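You operate a simulated robot arm through the tools that you are given. There is no shell and no other tool. Be economical: measure what you need, move in short steps, check, and stop when the job is done.

You are at the controls of a simulated robot arm. One attempt, no reset.

Task
Take the blue sponge and put it on top of the grey big box.

The check looks at the end state, three seconds after you hand in, the way a careful person would. Anything else that was tipped, shoved, dropped, spilled or broken makes it a failure.

Robot
A 7-joint arm with a two-finger parallel gripper, fixed in place. Base frame: the origin is at the foot of the arm, x ahead of it, y to its left, z up; the work surface is at about z = 0. Units: m, degrees, N and s.
With the tool pointing down near the work surface it reaches from about 0.24 to 0.62 m from the base axis. Its first joint turns from -66.0 to 66.0 degrees. Payload 2.6 kg.
The TCP is the grasp point between the finger pads, 0.03 m short of the fingertips. In the tool frame z runs along the fingers and y along their closing line. The gripper opens to 0.094 m. The fingers are 0.028 m wide and 0.01 m thick; the gripper's body (0.05 by 0.096 m) begins 0.055 m behind the TCP.
Orientation is that of the tool frame in the base frame, as a unit quaternion [x, y, z, w]. With the fingers straight down and closing along the base's y, the tool's x points along the base's -x, its y along +y and its z along -z.

Tools
- The arm moves only by the tool move_arm. Its argument "deltas" is a list of rows, each a list of 3 entries, a list of its own where there are three numbers: the closure in counts, from 0 (fully open) to 255 (shut), then the shift along the base's x, y, z in m, then the turn about the base's z in rad. In form: [[gripper, [x, y, z], yaw], ...]. A call has 1 to 10 rows; each row shifts and turns the commanded pose from where the row before left it. Each row takes 0.2 s and may step no farther than 0.05 m and 8.6 degrees from the row before; otherwise, or with a gripper value out of range, the whole call is refused. A pose out of reach is approached as far as the arm can. The call stops where the force on the tool passes 40 N (or 10 N more than at its start, if that is more) or the arm is blocked; 0.2 s more then pass. The fingers move at their own pace (about 0.072 m/s each) and stop on an object; they squeeze with about 21 N. The grip force told is the motor's: it shows also when the fingers shut on nothing. Time passes only in rows, and 0.2 s behind the last, so rows that do not move let the fingers close. It gives the time, the measured TCP pose, the force on the tool (base axes), the opening and the grip force at its end, in the units of the frame above (readings bear some noise), and new pictures: "views" is both (left out), scene, wrist or none.
- Cameras (640 x 400 px; columns grow to the right, rows downward): "scene" is fixed at [0.0178, 0.4236, 0.5805]; the picture's right is [-0.81, -0.59, 0.00], its down [-0.26, 0.36, -0.90] and it looks along [0.53, -0.72, -0.44] (base axes); focal length 342 px, centre (320, 200). "wrist" rides on the gripper at [0.076, 0.014, -0.103] in the tool frame; the picture's right is [-0.18, 0.98, 0.00], its down [-0.75, -0.14, -0.64] and it looks along [-0.63, -0.12, 0.77] (tool axes); focal length 243 px, centre (320, 200). There is no depth. A picture from a camera that has moved, and an enlarged one, comes with that camera's place and axes in the base frame and with its lens. The place of the scene camera against the robot may be out by one fixed shift of up to 0.018 m in any direction.
- close_up(camera, box): a new picture of the part [left, top, right, bottom] of that camera's present view, enlarged. No time passes.
- job_done(): hands the job in; it is judged then, once.

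Go step by step. Nothing tells you positions but the pictures and the camera data: compare them with the known pose of the tool, close in by small moves and look again before you grip or let go. The budget is 90 turns and 170 pictures, counting those below and the enlarged ones. Unless the task says otherwise, let go and move clear before handing in, and close with one line.

The tools are called after "Call:" as a command line: name --argument value ..., lists and objects as JSON in quotes. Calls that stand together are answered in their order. move_arm: Moves the arm, as the interface text tells. Its arguments: {"type":"object","properties":{"deltas":{"type":"array","items":{"type":"array"}},"views":{"type":"string","enum":["both","scene","wrist","none"]}},"required":["deltas"]} The other tools are called the same way: close_up (camera, box) takes an enlarged picture of a part of a camera's view; job_done () hands the job in.

At the start:

```text
clock: 0.0
position: [0.3283, -0.0885, 0.3811]
ee_rot: [0.0, 1.0, 0.0, 0.0]
contact_force: [-0.6, -0.1, -0.3]
grip_width: 0.094
finger_force: 0.1
```

scene: 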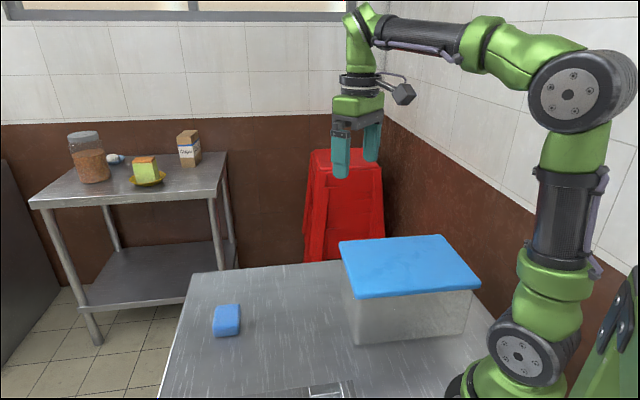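
wrist: 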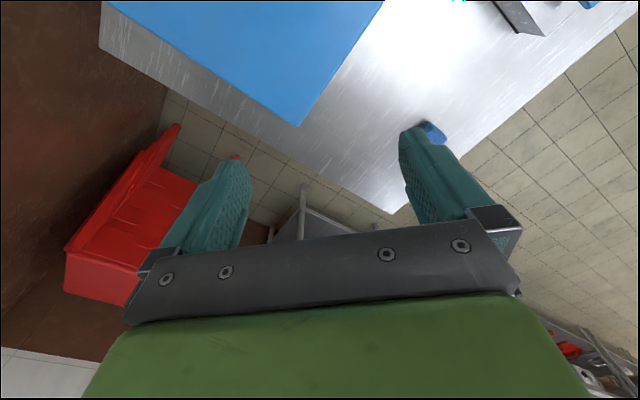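

The blue sponge lies on the table near (0.51, 0.10). A grey container with a blue lid is near (0.24, -0.19), with its top at about z = 0.13. I'll look closer at both, and at the object at the bottom edge of the picture, before moving.

Call:
close_up --camera "scene" --box '[160, 220, 500, 400]'

Call:
close_up --camera "wrist" --box '[340, 0, 640, 190]'

Call:
close_up --camera "scene" --box '[190, 280, 270, 350]'

```text
1.88 times, centred on (330, 310) of scene
camera zoom: at [0.0178, 0.4236, 0.5805], right [-0.81, -0.59, 0.0], down [-0.26, 0.36, -0.9], along [0.53, -0.72, -0.44], focal length 644 px, centre (301, -7)
```

zoom: 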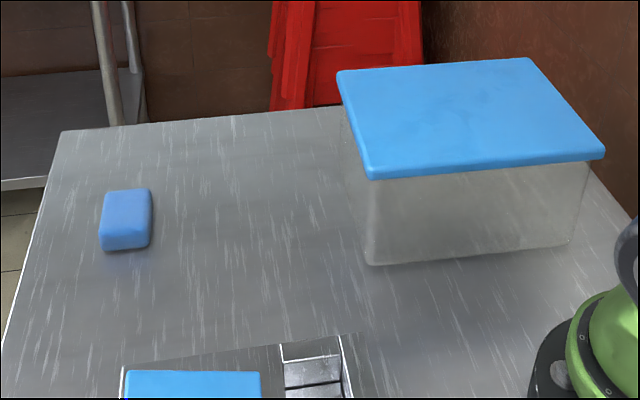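

```text
2.11 times, centred on (490, 95) of wrist
camera zoom: at [0.2516, -0.0728, 0.4845], right [0.18, 0.98, 0.0], down [0.75, -0.14, 0.64], along [0.63, -0.12, -0.77], focal length 511 px, centre (-38, 421)
```

zoom: 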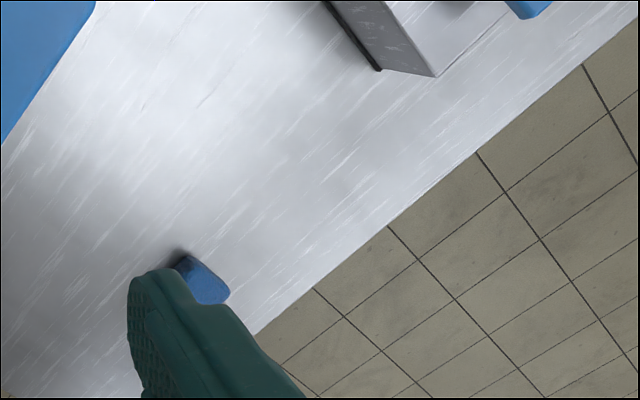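

```text
5.71 times, centred on (230, 315) of scene
camera zoom: at [0.0178, 0.4236, 0.5805], right [-0.81, -0.59, 0.0], down [-0.26, 0.36, -0.9], along [0.53, -0.72, -0.44], focal length 1956 px, centre (834, -457)
```

zoom: 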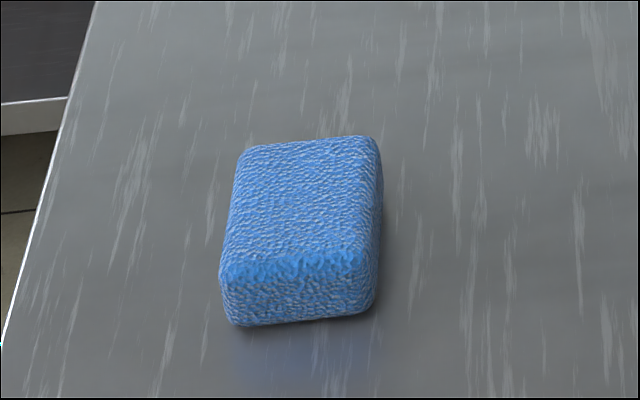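

The grey container with the blue lid is clear, but another metal object with something blue sits near (0.3, 0.2). I'll move sideways at height to see it with the wrist camera.

Call:
move_arm --deltas '[[0, [0, 0.05, 0.0], 0], [0, [0, 0.05, 0], 0], [0, [0, 0.05, 0], 0], [0, [-0.03, 0.03, 0], 0], [0, [-0.03, 0, 0], 0]]'

```text
clock: 1.2
position: [0.2682, 0.0918, 0.3815]
ee_rot: [0.0, 1.0, 0.0, 0.001]
contact_force: [-0.1, 1.5, 0.9]
grip_width: 0.0941
finger_force: 0.0
camera wrist: at [0.1913, 0.1078, 0.484], right [0.18, 0.98, 0.0], down [0.75, -0.14, 0.64], along [0.63, -0.12, -0.77], focal length 243 px, centre (320, 200)
```

scene: 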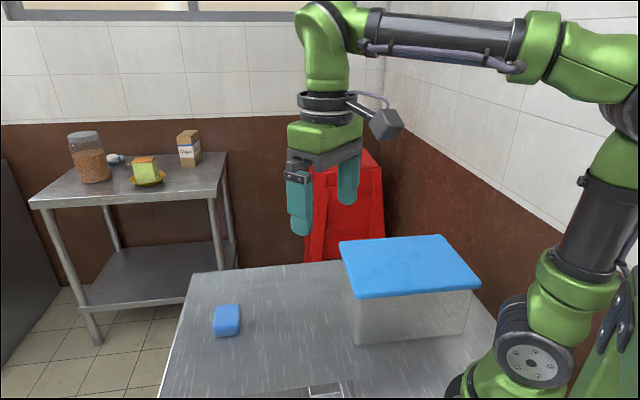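
wrist: 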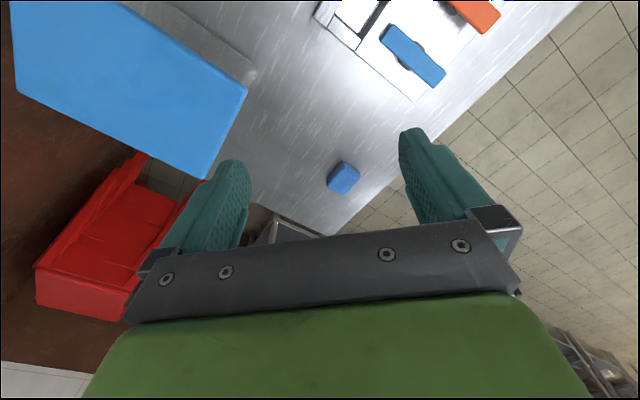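

There is a second blue thing and an orange one in or on a metal tray. I'll zoom in to tell them apart.

Call:
close_up --camera "wrist" --box '[300, 0, 540, 200]'

Call:
move_arm --deltas '[[0, [-0.03, 0.04, 0], 0], [0, [0, 0.05, 0], 0], [0, [0, 0.05, 0.0], 0], [0, [0, 0.0, 0.03], 0]]' --views "wrist"

```text
2.00 times, centred on (420, 100) of wrist
camera zoom: at [0.1913, 0.1078, 0.484], right [0.18, 0.98, 0.0], down [0.75, -0.14, 0.64], along [0.63, -0.12, -0.77], focal length 485 px, centre (120, 400)
```

zoom: 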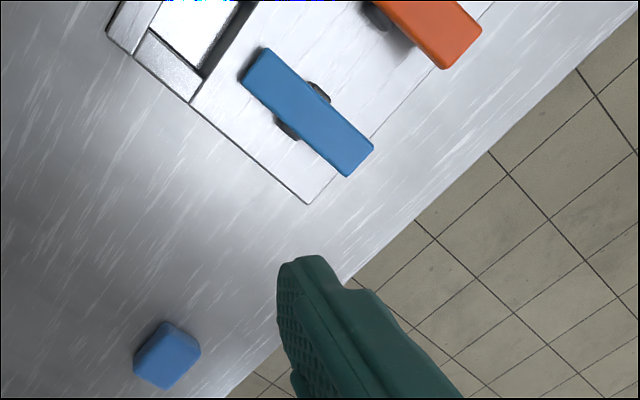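

```text
clock: 2.2
position: [0.2386, 0.2308, 0.4112]
ee_rot: [0.0, 1.0, 0.0, 0.0]
contact_force: [-0.1, 0.3, 0.4]
grip_width: 0.0939
finger_force: 0.0
camera wrist: at [0.1624, 0.2474, 0.515], right [0.18, 0.98, 0.0], down [0.75, -0.14, 0.64], along [0.63, -0.12, -0.77], focal length 243 px, centre (320, 200)
```

wrist: 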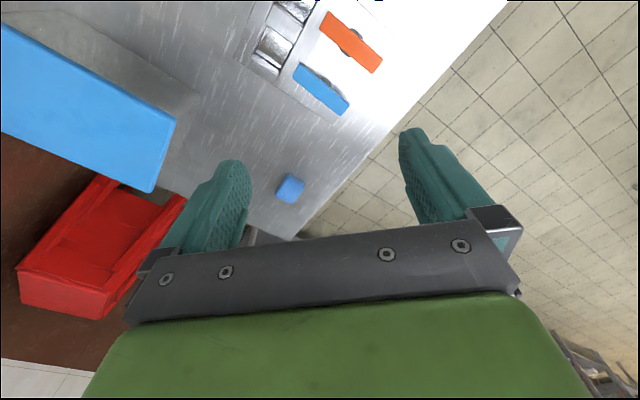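

Those two are coloured levers on a metal panel, so I'll stay away from them. The sponge is at about (0.515, 0.10), 0.05 × 0.065 m, about 0.028 m high and turned 45°. I'll hover above it with the fingers closing across its short side.

Call:
move_arm --deltas '[[0, [0.0345, -0.0163, -0.026], -0.131], [0, [0.0345, -0.0163, -0.026], -0.131], [0, [0.0345, -0.0163, -0.026], -0.131], [0, [0.0345, -0.0163, -0.026], -0.131], [0, [0.0345, -0.0163, -0.026], -0.131], [0, [0.0345, -0.0163, -0.026], -0.13], [0, [0.0345, -0.0163, -0.026], 0], [0, [0.0345, -0.0163, -0.026], 0], [0, [0, 0, 0], 0]]'

```text
clock: 4.2
position: [0.5143, 0.1034, 0.2024]
ee_rot: [0.383, 0.924, 0.0, 0.0]
contact_force: [0.5, 1.0, -0.5]
grip_width: 0.0939
finger_force: 0.2
camera wrist: at [0.4703, 0.1684, 0.3053], right [0.83, 0.56, 0.0], down [0.43, -0.63, 0.64], along [0.36, -0.53, -0.77], focal length 243 px, centre (320, 200)
```

scene: 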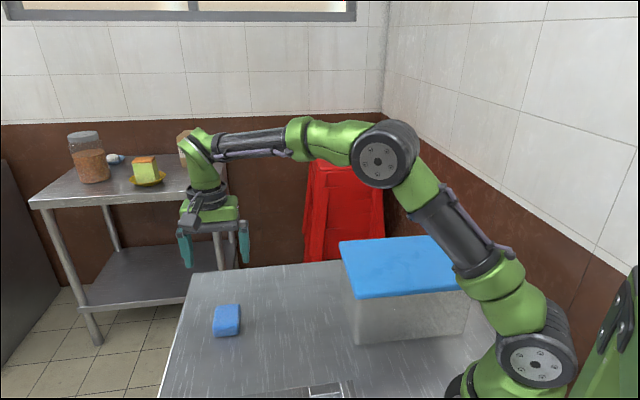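
wrist: 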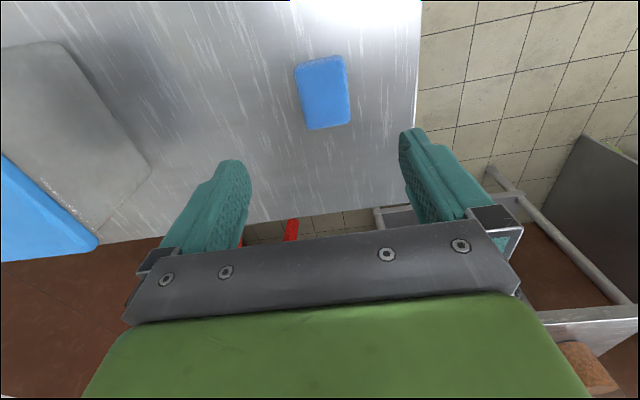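

The sponge centre is at about (0.519, 0.103) and lines up with the fingers. I'll descend straight over it and stop just short of grip height.

Call:
move_arm --deltas '[[0, [0.005, 0, -0.04], -0.02], [0, [0, 0, -0.04], 0], [0, [0, 0, -0.04], 0], [0, [0, 0, -0.03], 0], [0, [0, 0, -0.01], 0], [0, [0, 0, 0], 0]]'

```text
clock: 5.6
position: [0.521, 0.101, 0.0422]
ee_rot: [0.393, 0.92, 0.0, 0.001]
contact_force: [0.1, -0.6, -0.4]
grip_width: 0.0941
finger_force: 0.1
camera wrist: at [0.4778, 0.1675, 0.1462], right [0.84, 0.55, 0.0], down [0.42, -0.64, 0.64], along [0.35, -0.54, -0.77], focal length 243 px, centre (320, 200)
```

scene: 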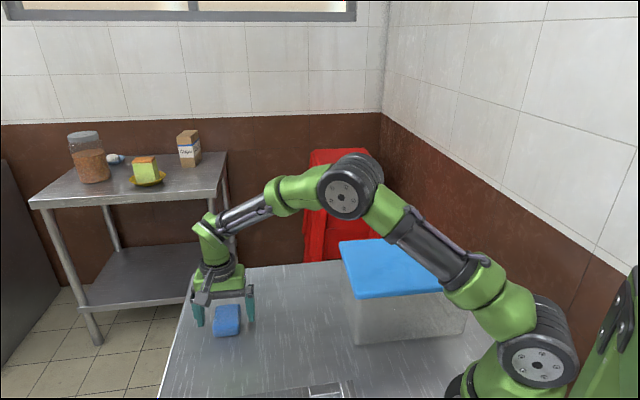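
wrist: 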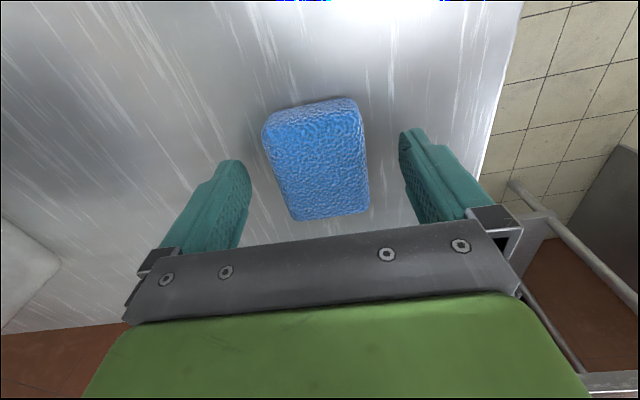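

The sponge sits between the fingers, about 1 cm off along its length. I'll correct that, lower a little and close.

Call:
move_arm --deltas '[[0, [-0.006, 0.005, 0], 0], [0, [0, 0, -0.006], 0], [255, [0, 0, 0], 0], [255, [0, 0, 0], 0], [255, [0, 0, 0], 0], [255, [0, 0, 0], 0]]'

```text
clock: 7.0
position: [0.5147, 0.1054, 0.0385]
ee_rot: [0.393, 0.92, 0.001, 0.0]
contact_force: [0.7, 0.0, -0.1]
grip_width: 0.0538
finger_force: 21.4
camera wrist: at [0.4712, 0.1725, 0.1407], right [0.84, 0.55, 0.0], down [0.42, -0.64, 0.64], along [0.35, -0.54, -0.77], focal length 243 px, centre (320, 200)
```

scene: 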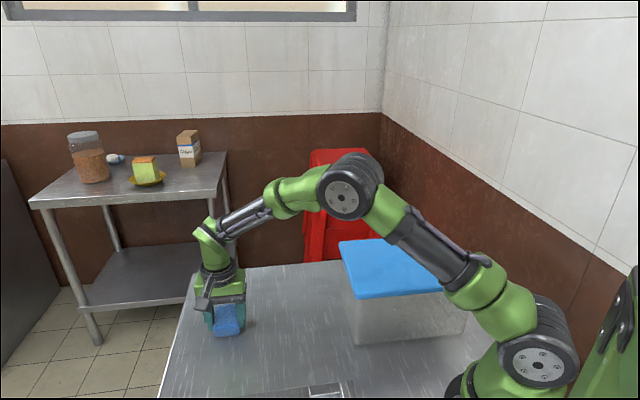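
wrist: 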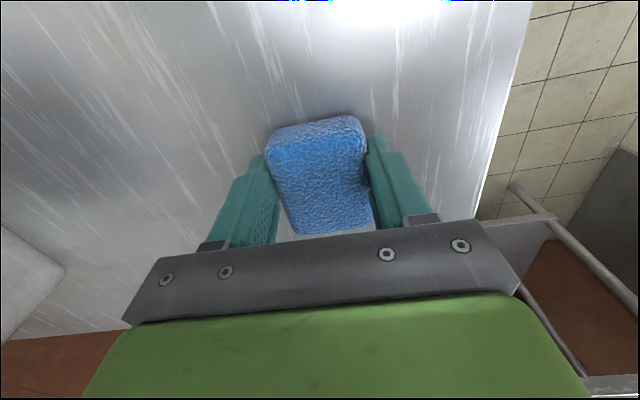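

The sponge is gripped at a 0.054 m opening. I'll lift straight up well above the box height and check the hold.

Call:
move_arm --deltas '[[255, [0, 0, 0.03], 0], [255, [0, 0, 0.05], 0], [255, [0, 0, 0.05], 0], [255, [0, 0, 0.05], 0], [255, [0, 0, 0.05], 0], [255, [0, 0, 0.03], 0]]'

```text
clock: 8.4
position: [0.5146, 0.1052, 0.2991]
ee_rot: [0.392, 0.92, 0.0, -0.001]
contact_force: [-0.3, -0.3, -0.5]
grip_width: 0.0539
finger_force: 20.6
camera wrist: at [0.4709, 0.1724, 0.4022], right [0.84, 0.55, 0.0], down [0.42, -0.64, 0.64], along [0.35, -0.54, -0.77], focal length 243 px, centre (320, 200)
```

scene: 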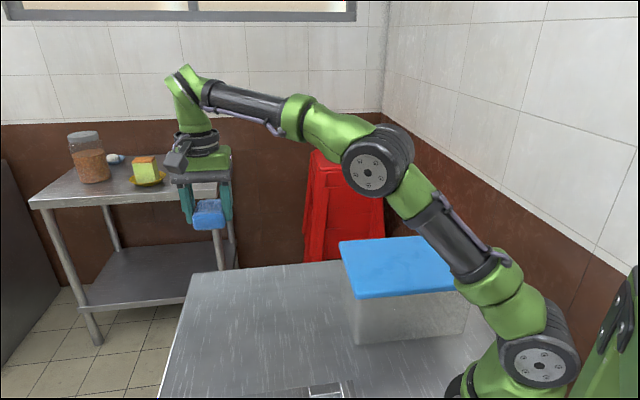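
wrist: 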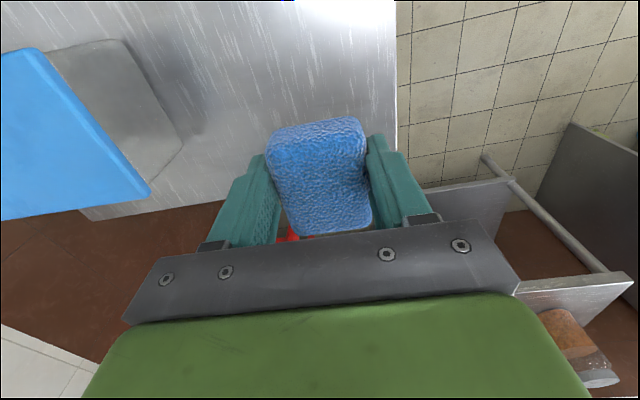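

The hold is firm. I'll carry it at height to above the box lid, near (0.26, -0.17).

Call:
move_arm --deltas '[[255, [-0.032, -0.0345, 0], 0], [255, [-0.032, -0.0345, 0], 0], [255, [-0.032, -0.0345, 0], 0], [255, [-0.032, -0.0345, 0], 0], [255, [-0.032, -0.0345, 0], 0], [255, [-0.032, -0.0345, 0], 0], [255, [-0.032, -0.0345, 0], 0], [255, [-0.032, -0.0345, 0], 0], [255, [0, 0, 0], 0]]'

```text
clock: 10.4
position: [0.2566, -0.172, 0.2981]
ee_rot: [0.392, 0.92, 0.0, 0.0]
contact_force: [-0.6, 0.2, -0.8]
grip_width: 0.0537
finger_force: 21.1
camera wrist: at [0.2141, -0.1061, 0.402], right [0.84, 0.55, 0.0], down [0.42, -0.64, 0.64], along [0.35, -0.54, -0.77], focal length 243 px, centre (320, 200)
```

scene: 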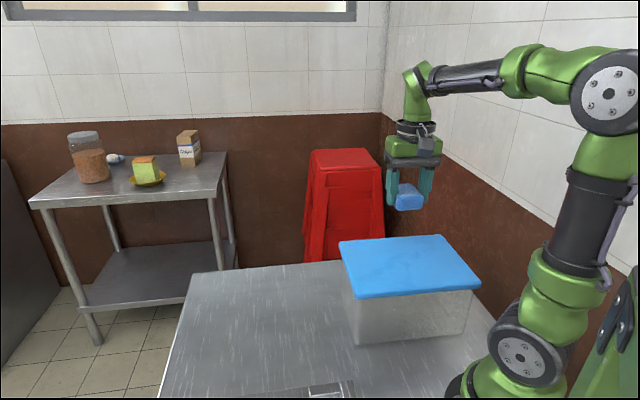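
wrist: 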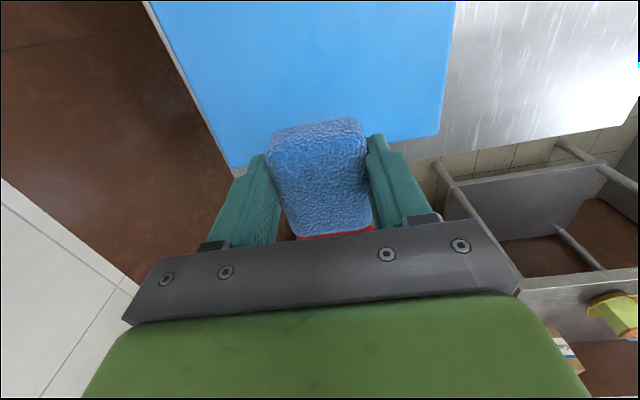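

Far lid corners from the wrist view put the lid centre near (0.24, -0.155), with its top between z = 0.13 and 0.15. I'll shift slightly toward the centre and lower to z ≈ 0.22 for another look.

Call:
move_arm --deltas '[[255, [-0.015, 0.02, -0.02], 0], [255, [0, 0, -0.03], 0], [255, [0, 0, -0.028], 0], [255, [0, 0, 0], 0]]'

Call:
close_up --camera "scene" --box '[320, 160, 500, 310]'

```text
clock: 11.4
position: [0.2414, -0.1495, 0.2219]
ee_rot: [0.392, 0.92, 0.0, 0.001]
contact_force: [1.1, 0.6, -1.0]
grip_width: 0.0542
finger_force: 21.4
camera wrist: at [0.1983, -0.0837, 0.3242], right [0.84, 0.55, 0.0], down [0.42, -0.64, 0.64], along [0.35, -0.54, -0.77], focal length 243 px, centre (320, 200)
```

scene: 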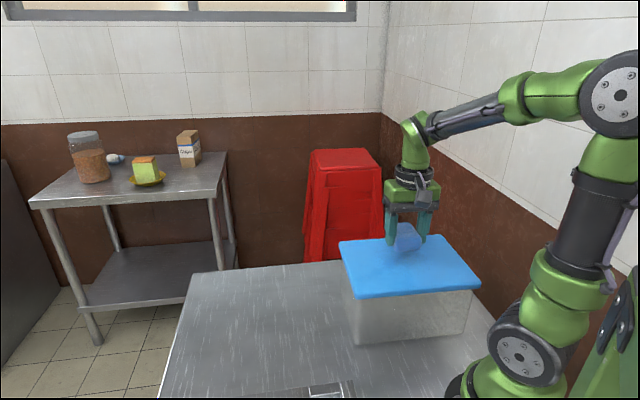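
wrist: 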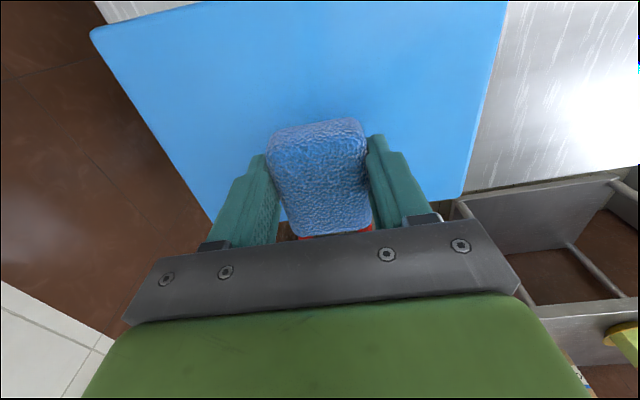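

```text
2.67 times, centred on (410, 235) of scene
camera zoom: at [0.0178, 0.4236, 0.5805], right [-0.81, -0.59, 0.0], down [-0.26, 0.36, -0.9], along [0.53, -0.72, -0.44], focal length 913 px, centre (80, 107)
```

zoom: 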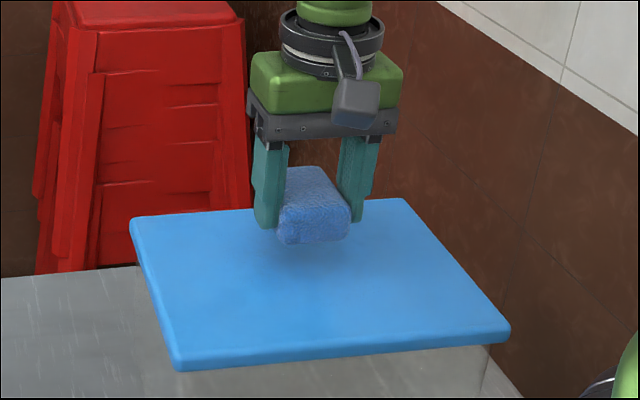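

The lid top triangulates to about z = 0.13 and the sponge is well inside its edges. I'll lower in small steps until light contact.

Call:
move_arm --deltas '[[255, [0, 0, -0.02], 0], [255, [0, 0, -0.012], 0], [255, [0, 0, -0.005], 0], [255, [0, 0, -0.005], 0], [255, [0, 0, 0], 0]]'

Call:
close_up --camera "scene" --box '[360, 200, 480, 300]'

```text
clock: 12.3
position: [0.2445, -0.1515, 0.1836]
ee_rot: [0.393, 0.92, 0.001, 0.003]
contact_force: [-3.3, 1.6, 8.9]
grip_width: 0.054
finger_force: 20.9
stopped in row 4: the force on the tool passed its limit (the readings are from after the stop); the commanded pose is now the measured one
camera wrist: at [0.1991, -0.0839, 0.2878], right [0.84, 0.55, 0.0], down [0.41, -0.64, 0.64], along [0.35, -0.54, -0.76], focal length 243 px, centre (320, 200)
```

scene: 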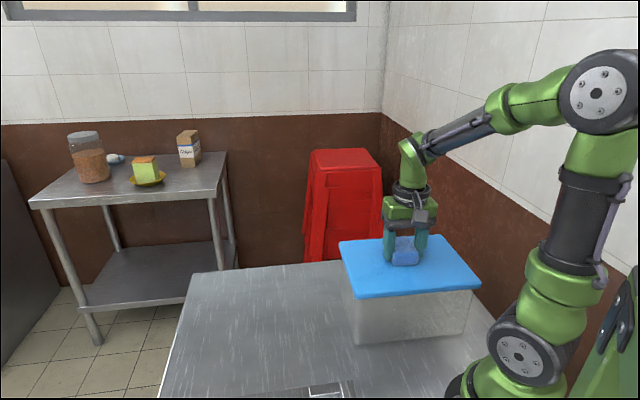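
wrist: 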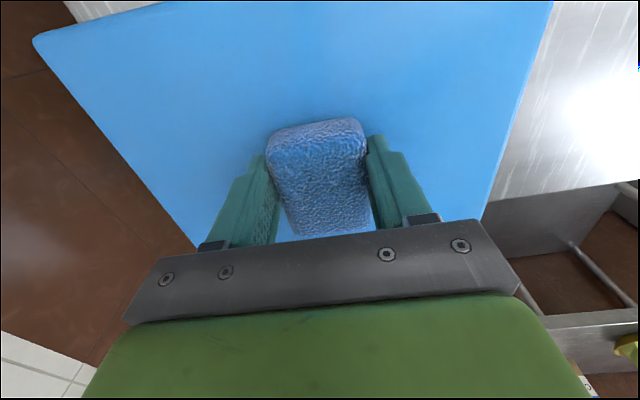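

```text
4.00 times, centred on (420, 250) of scene
camera zoom: at [0.0178, 0.4236, 0.5804], right [-0.81, -0.59, 0.0], down [-0.26, 0.36, -0.9], along [0.53, -0.72, -0.44], focal length 1369 px, centre (-80, 0)
```

zoom: 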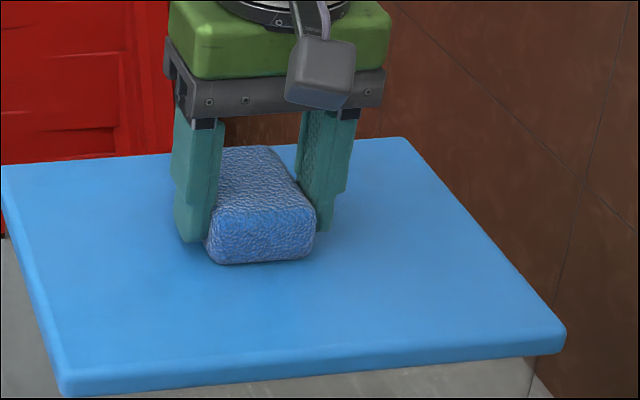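

The sponge is resting on the lid with light contact. I'll ease up a hair, open and check before lifting away.

Call:
move_arm --deltas '[[255, [0, 0, 0.001], 0], [150, [0, 0, 0], 0], [60, [0, 0, 0], 0], [0, [0, 0, 0], 0], [0, [0, 0, 0], 0], [0, [0, 0, 0], 0]]'

```text
clock: 13.7
position: [0.242, -0.1501, 0.1866]
ee_rot: [0.393, 0.919, 0.001, 0.002]
contact_force: [0.5, -1.1, -0.1]
grip_width: 0.094
finger_force: 0.0
camera wrist: at [0.1986, -0.084, 0.2886], right [0.84, 0.55, 0.0], down [0.42, -0.64, 0.64], along [0.35, -0.54, -0.76], focal length 243 px, centre (320, 200)
```

scene: 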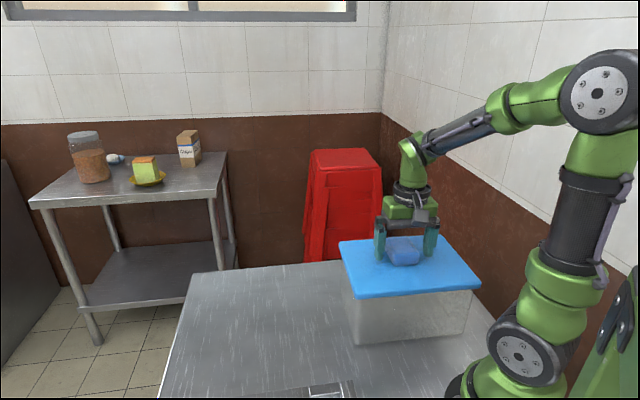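
wrist: 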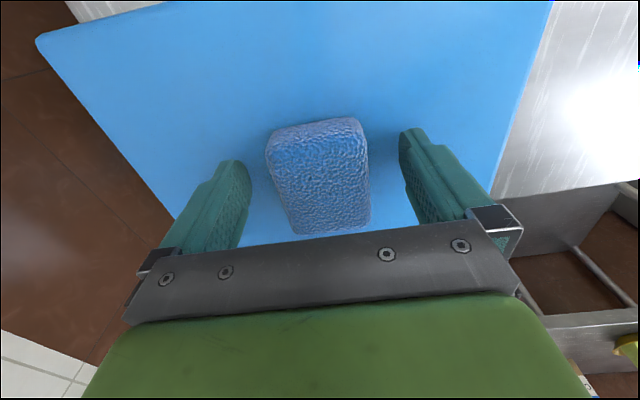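

The sponge is released and lies on the lid between the open fingers. I'll lift straight up and clear.

Call:
move_arm --deltas '[[0, [0, 0, 0.02], 0], [0, [0, 0, 0.04], 0], [0, [0, 0, 0.05], 0], [0, [0, 0, 0.05], 0], [0, [0.02, 0.02, 0.02], 0], [0, [0, 0, 0], 0]]'

Call:
close_up --camera "scene" --box '[320, 200, 500, 350]'

```text
clock: 15.1
position: [0.2617, -0.1308, 0.3656]
ee_rot: [0.393, 0.919, 0.001, 0.003]
contact_force: [-0.3, 0.3, 0.0]
grip_width: 0.0938
finger_force: 0.1
camera wrist: at [0.2184, -0.0644, 0.4682], right [0.84, 0.55, 0.0], down [0.42, -0.64, 0.64], along [0.35, -0.54, -0.76], focal length 243 px, centre (320, 200)
```

scene: 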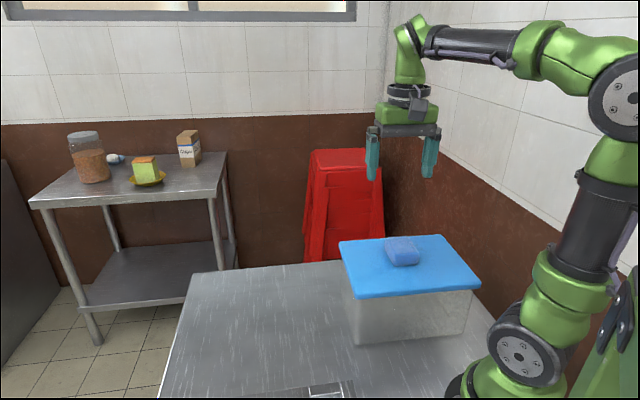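
wrist: 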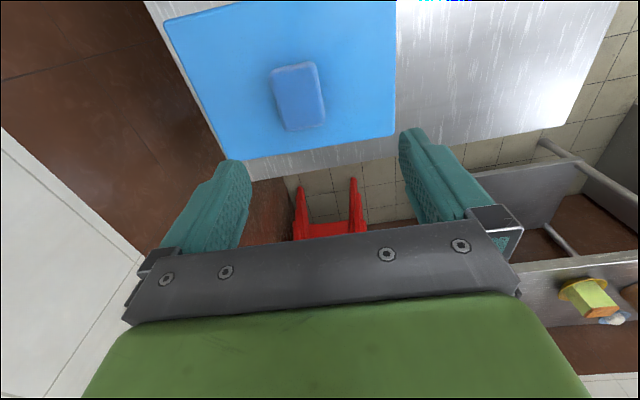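

```text
2.67 times, centred on (410, 275) of scene
camera zoom: at [0.0178, 0.4236, 0.5805], right [-0.81, -0.59, 0.0], down [-0.26, 0.36, -0.9], along [0.53, -0.72, -0.44], focal length 913 px, centre (80, 0)
```

zoom: 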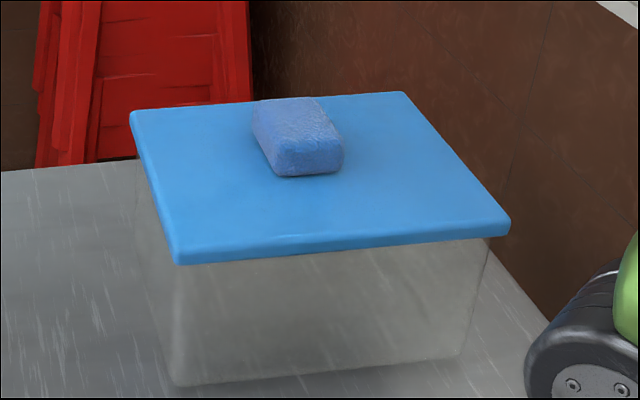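

The sponge lies flat on the box lid, the box has not moved and the arm is clear, so I'm handing in.

Call:
job_done

```text
The job is handed in.
```

The blue sponge is resting on the lid of the grey box, with the gripper open and clear and nothing else disturbed in the last pictures.
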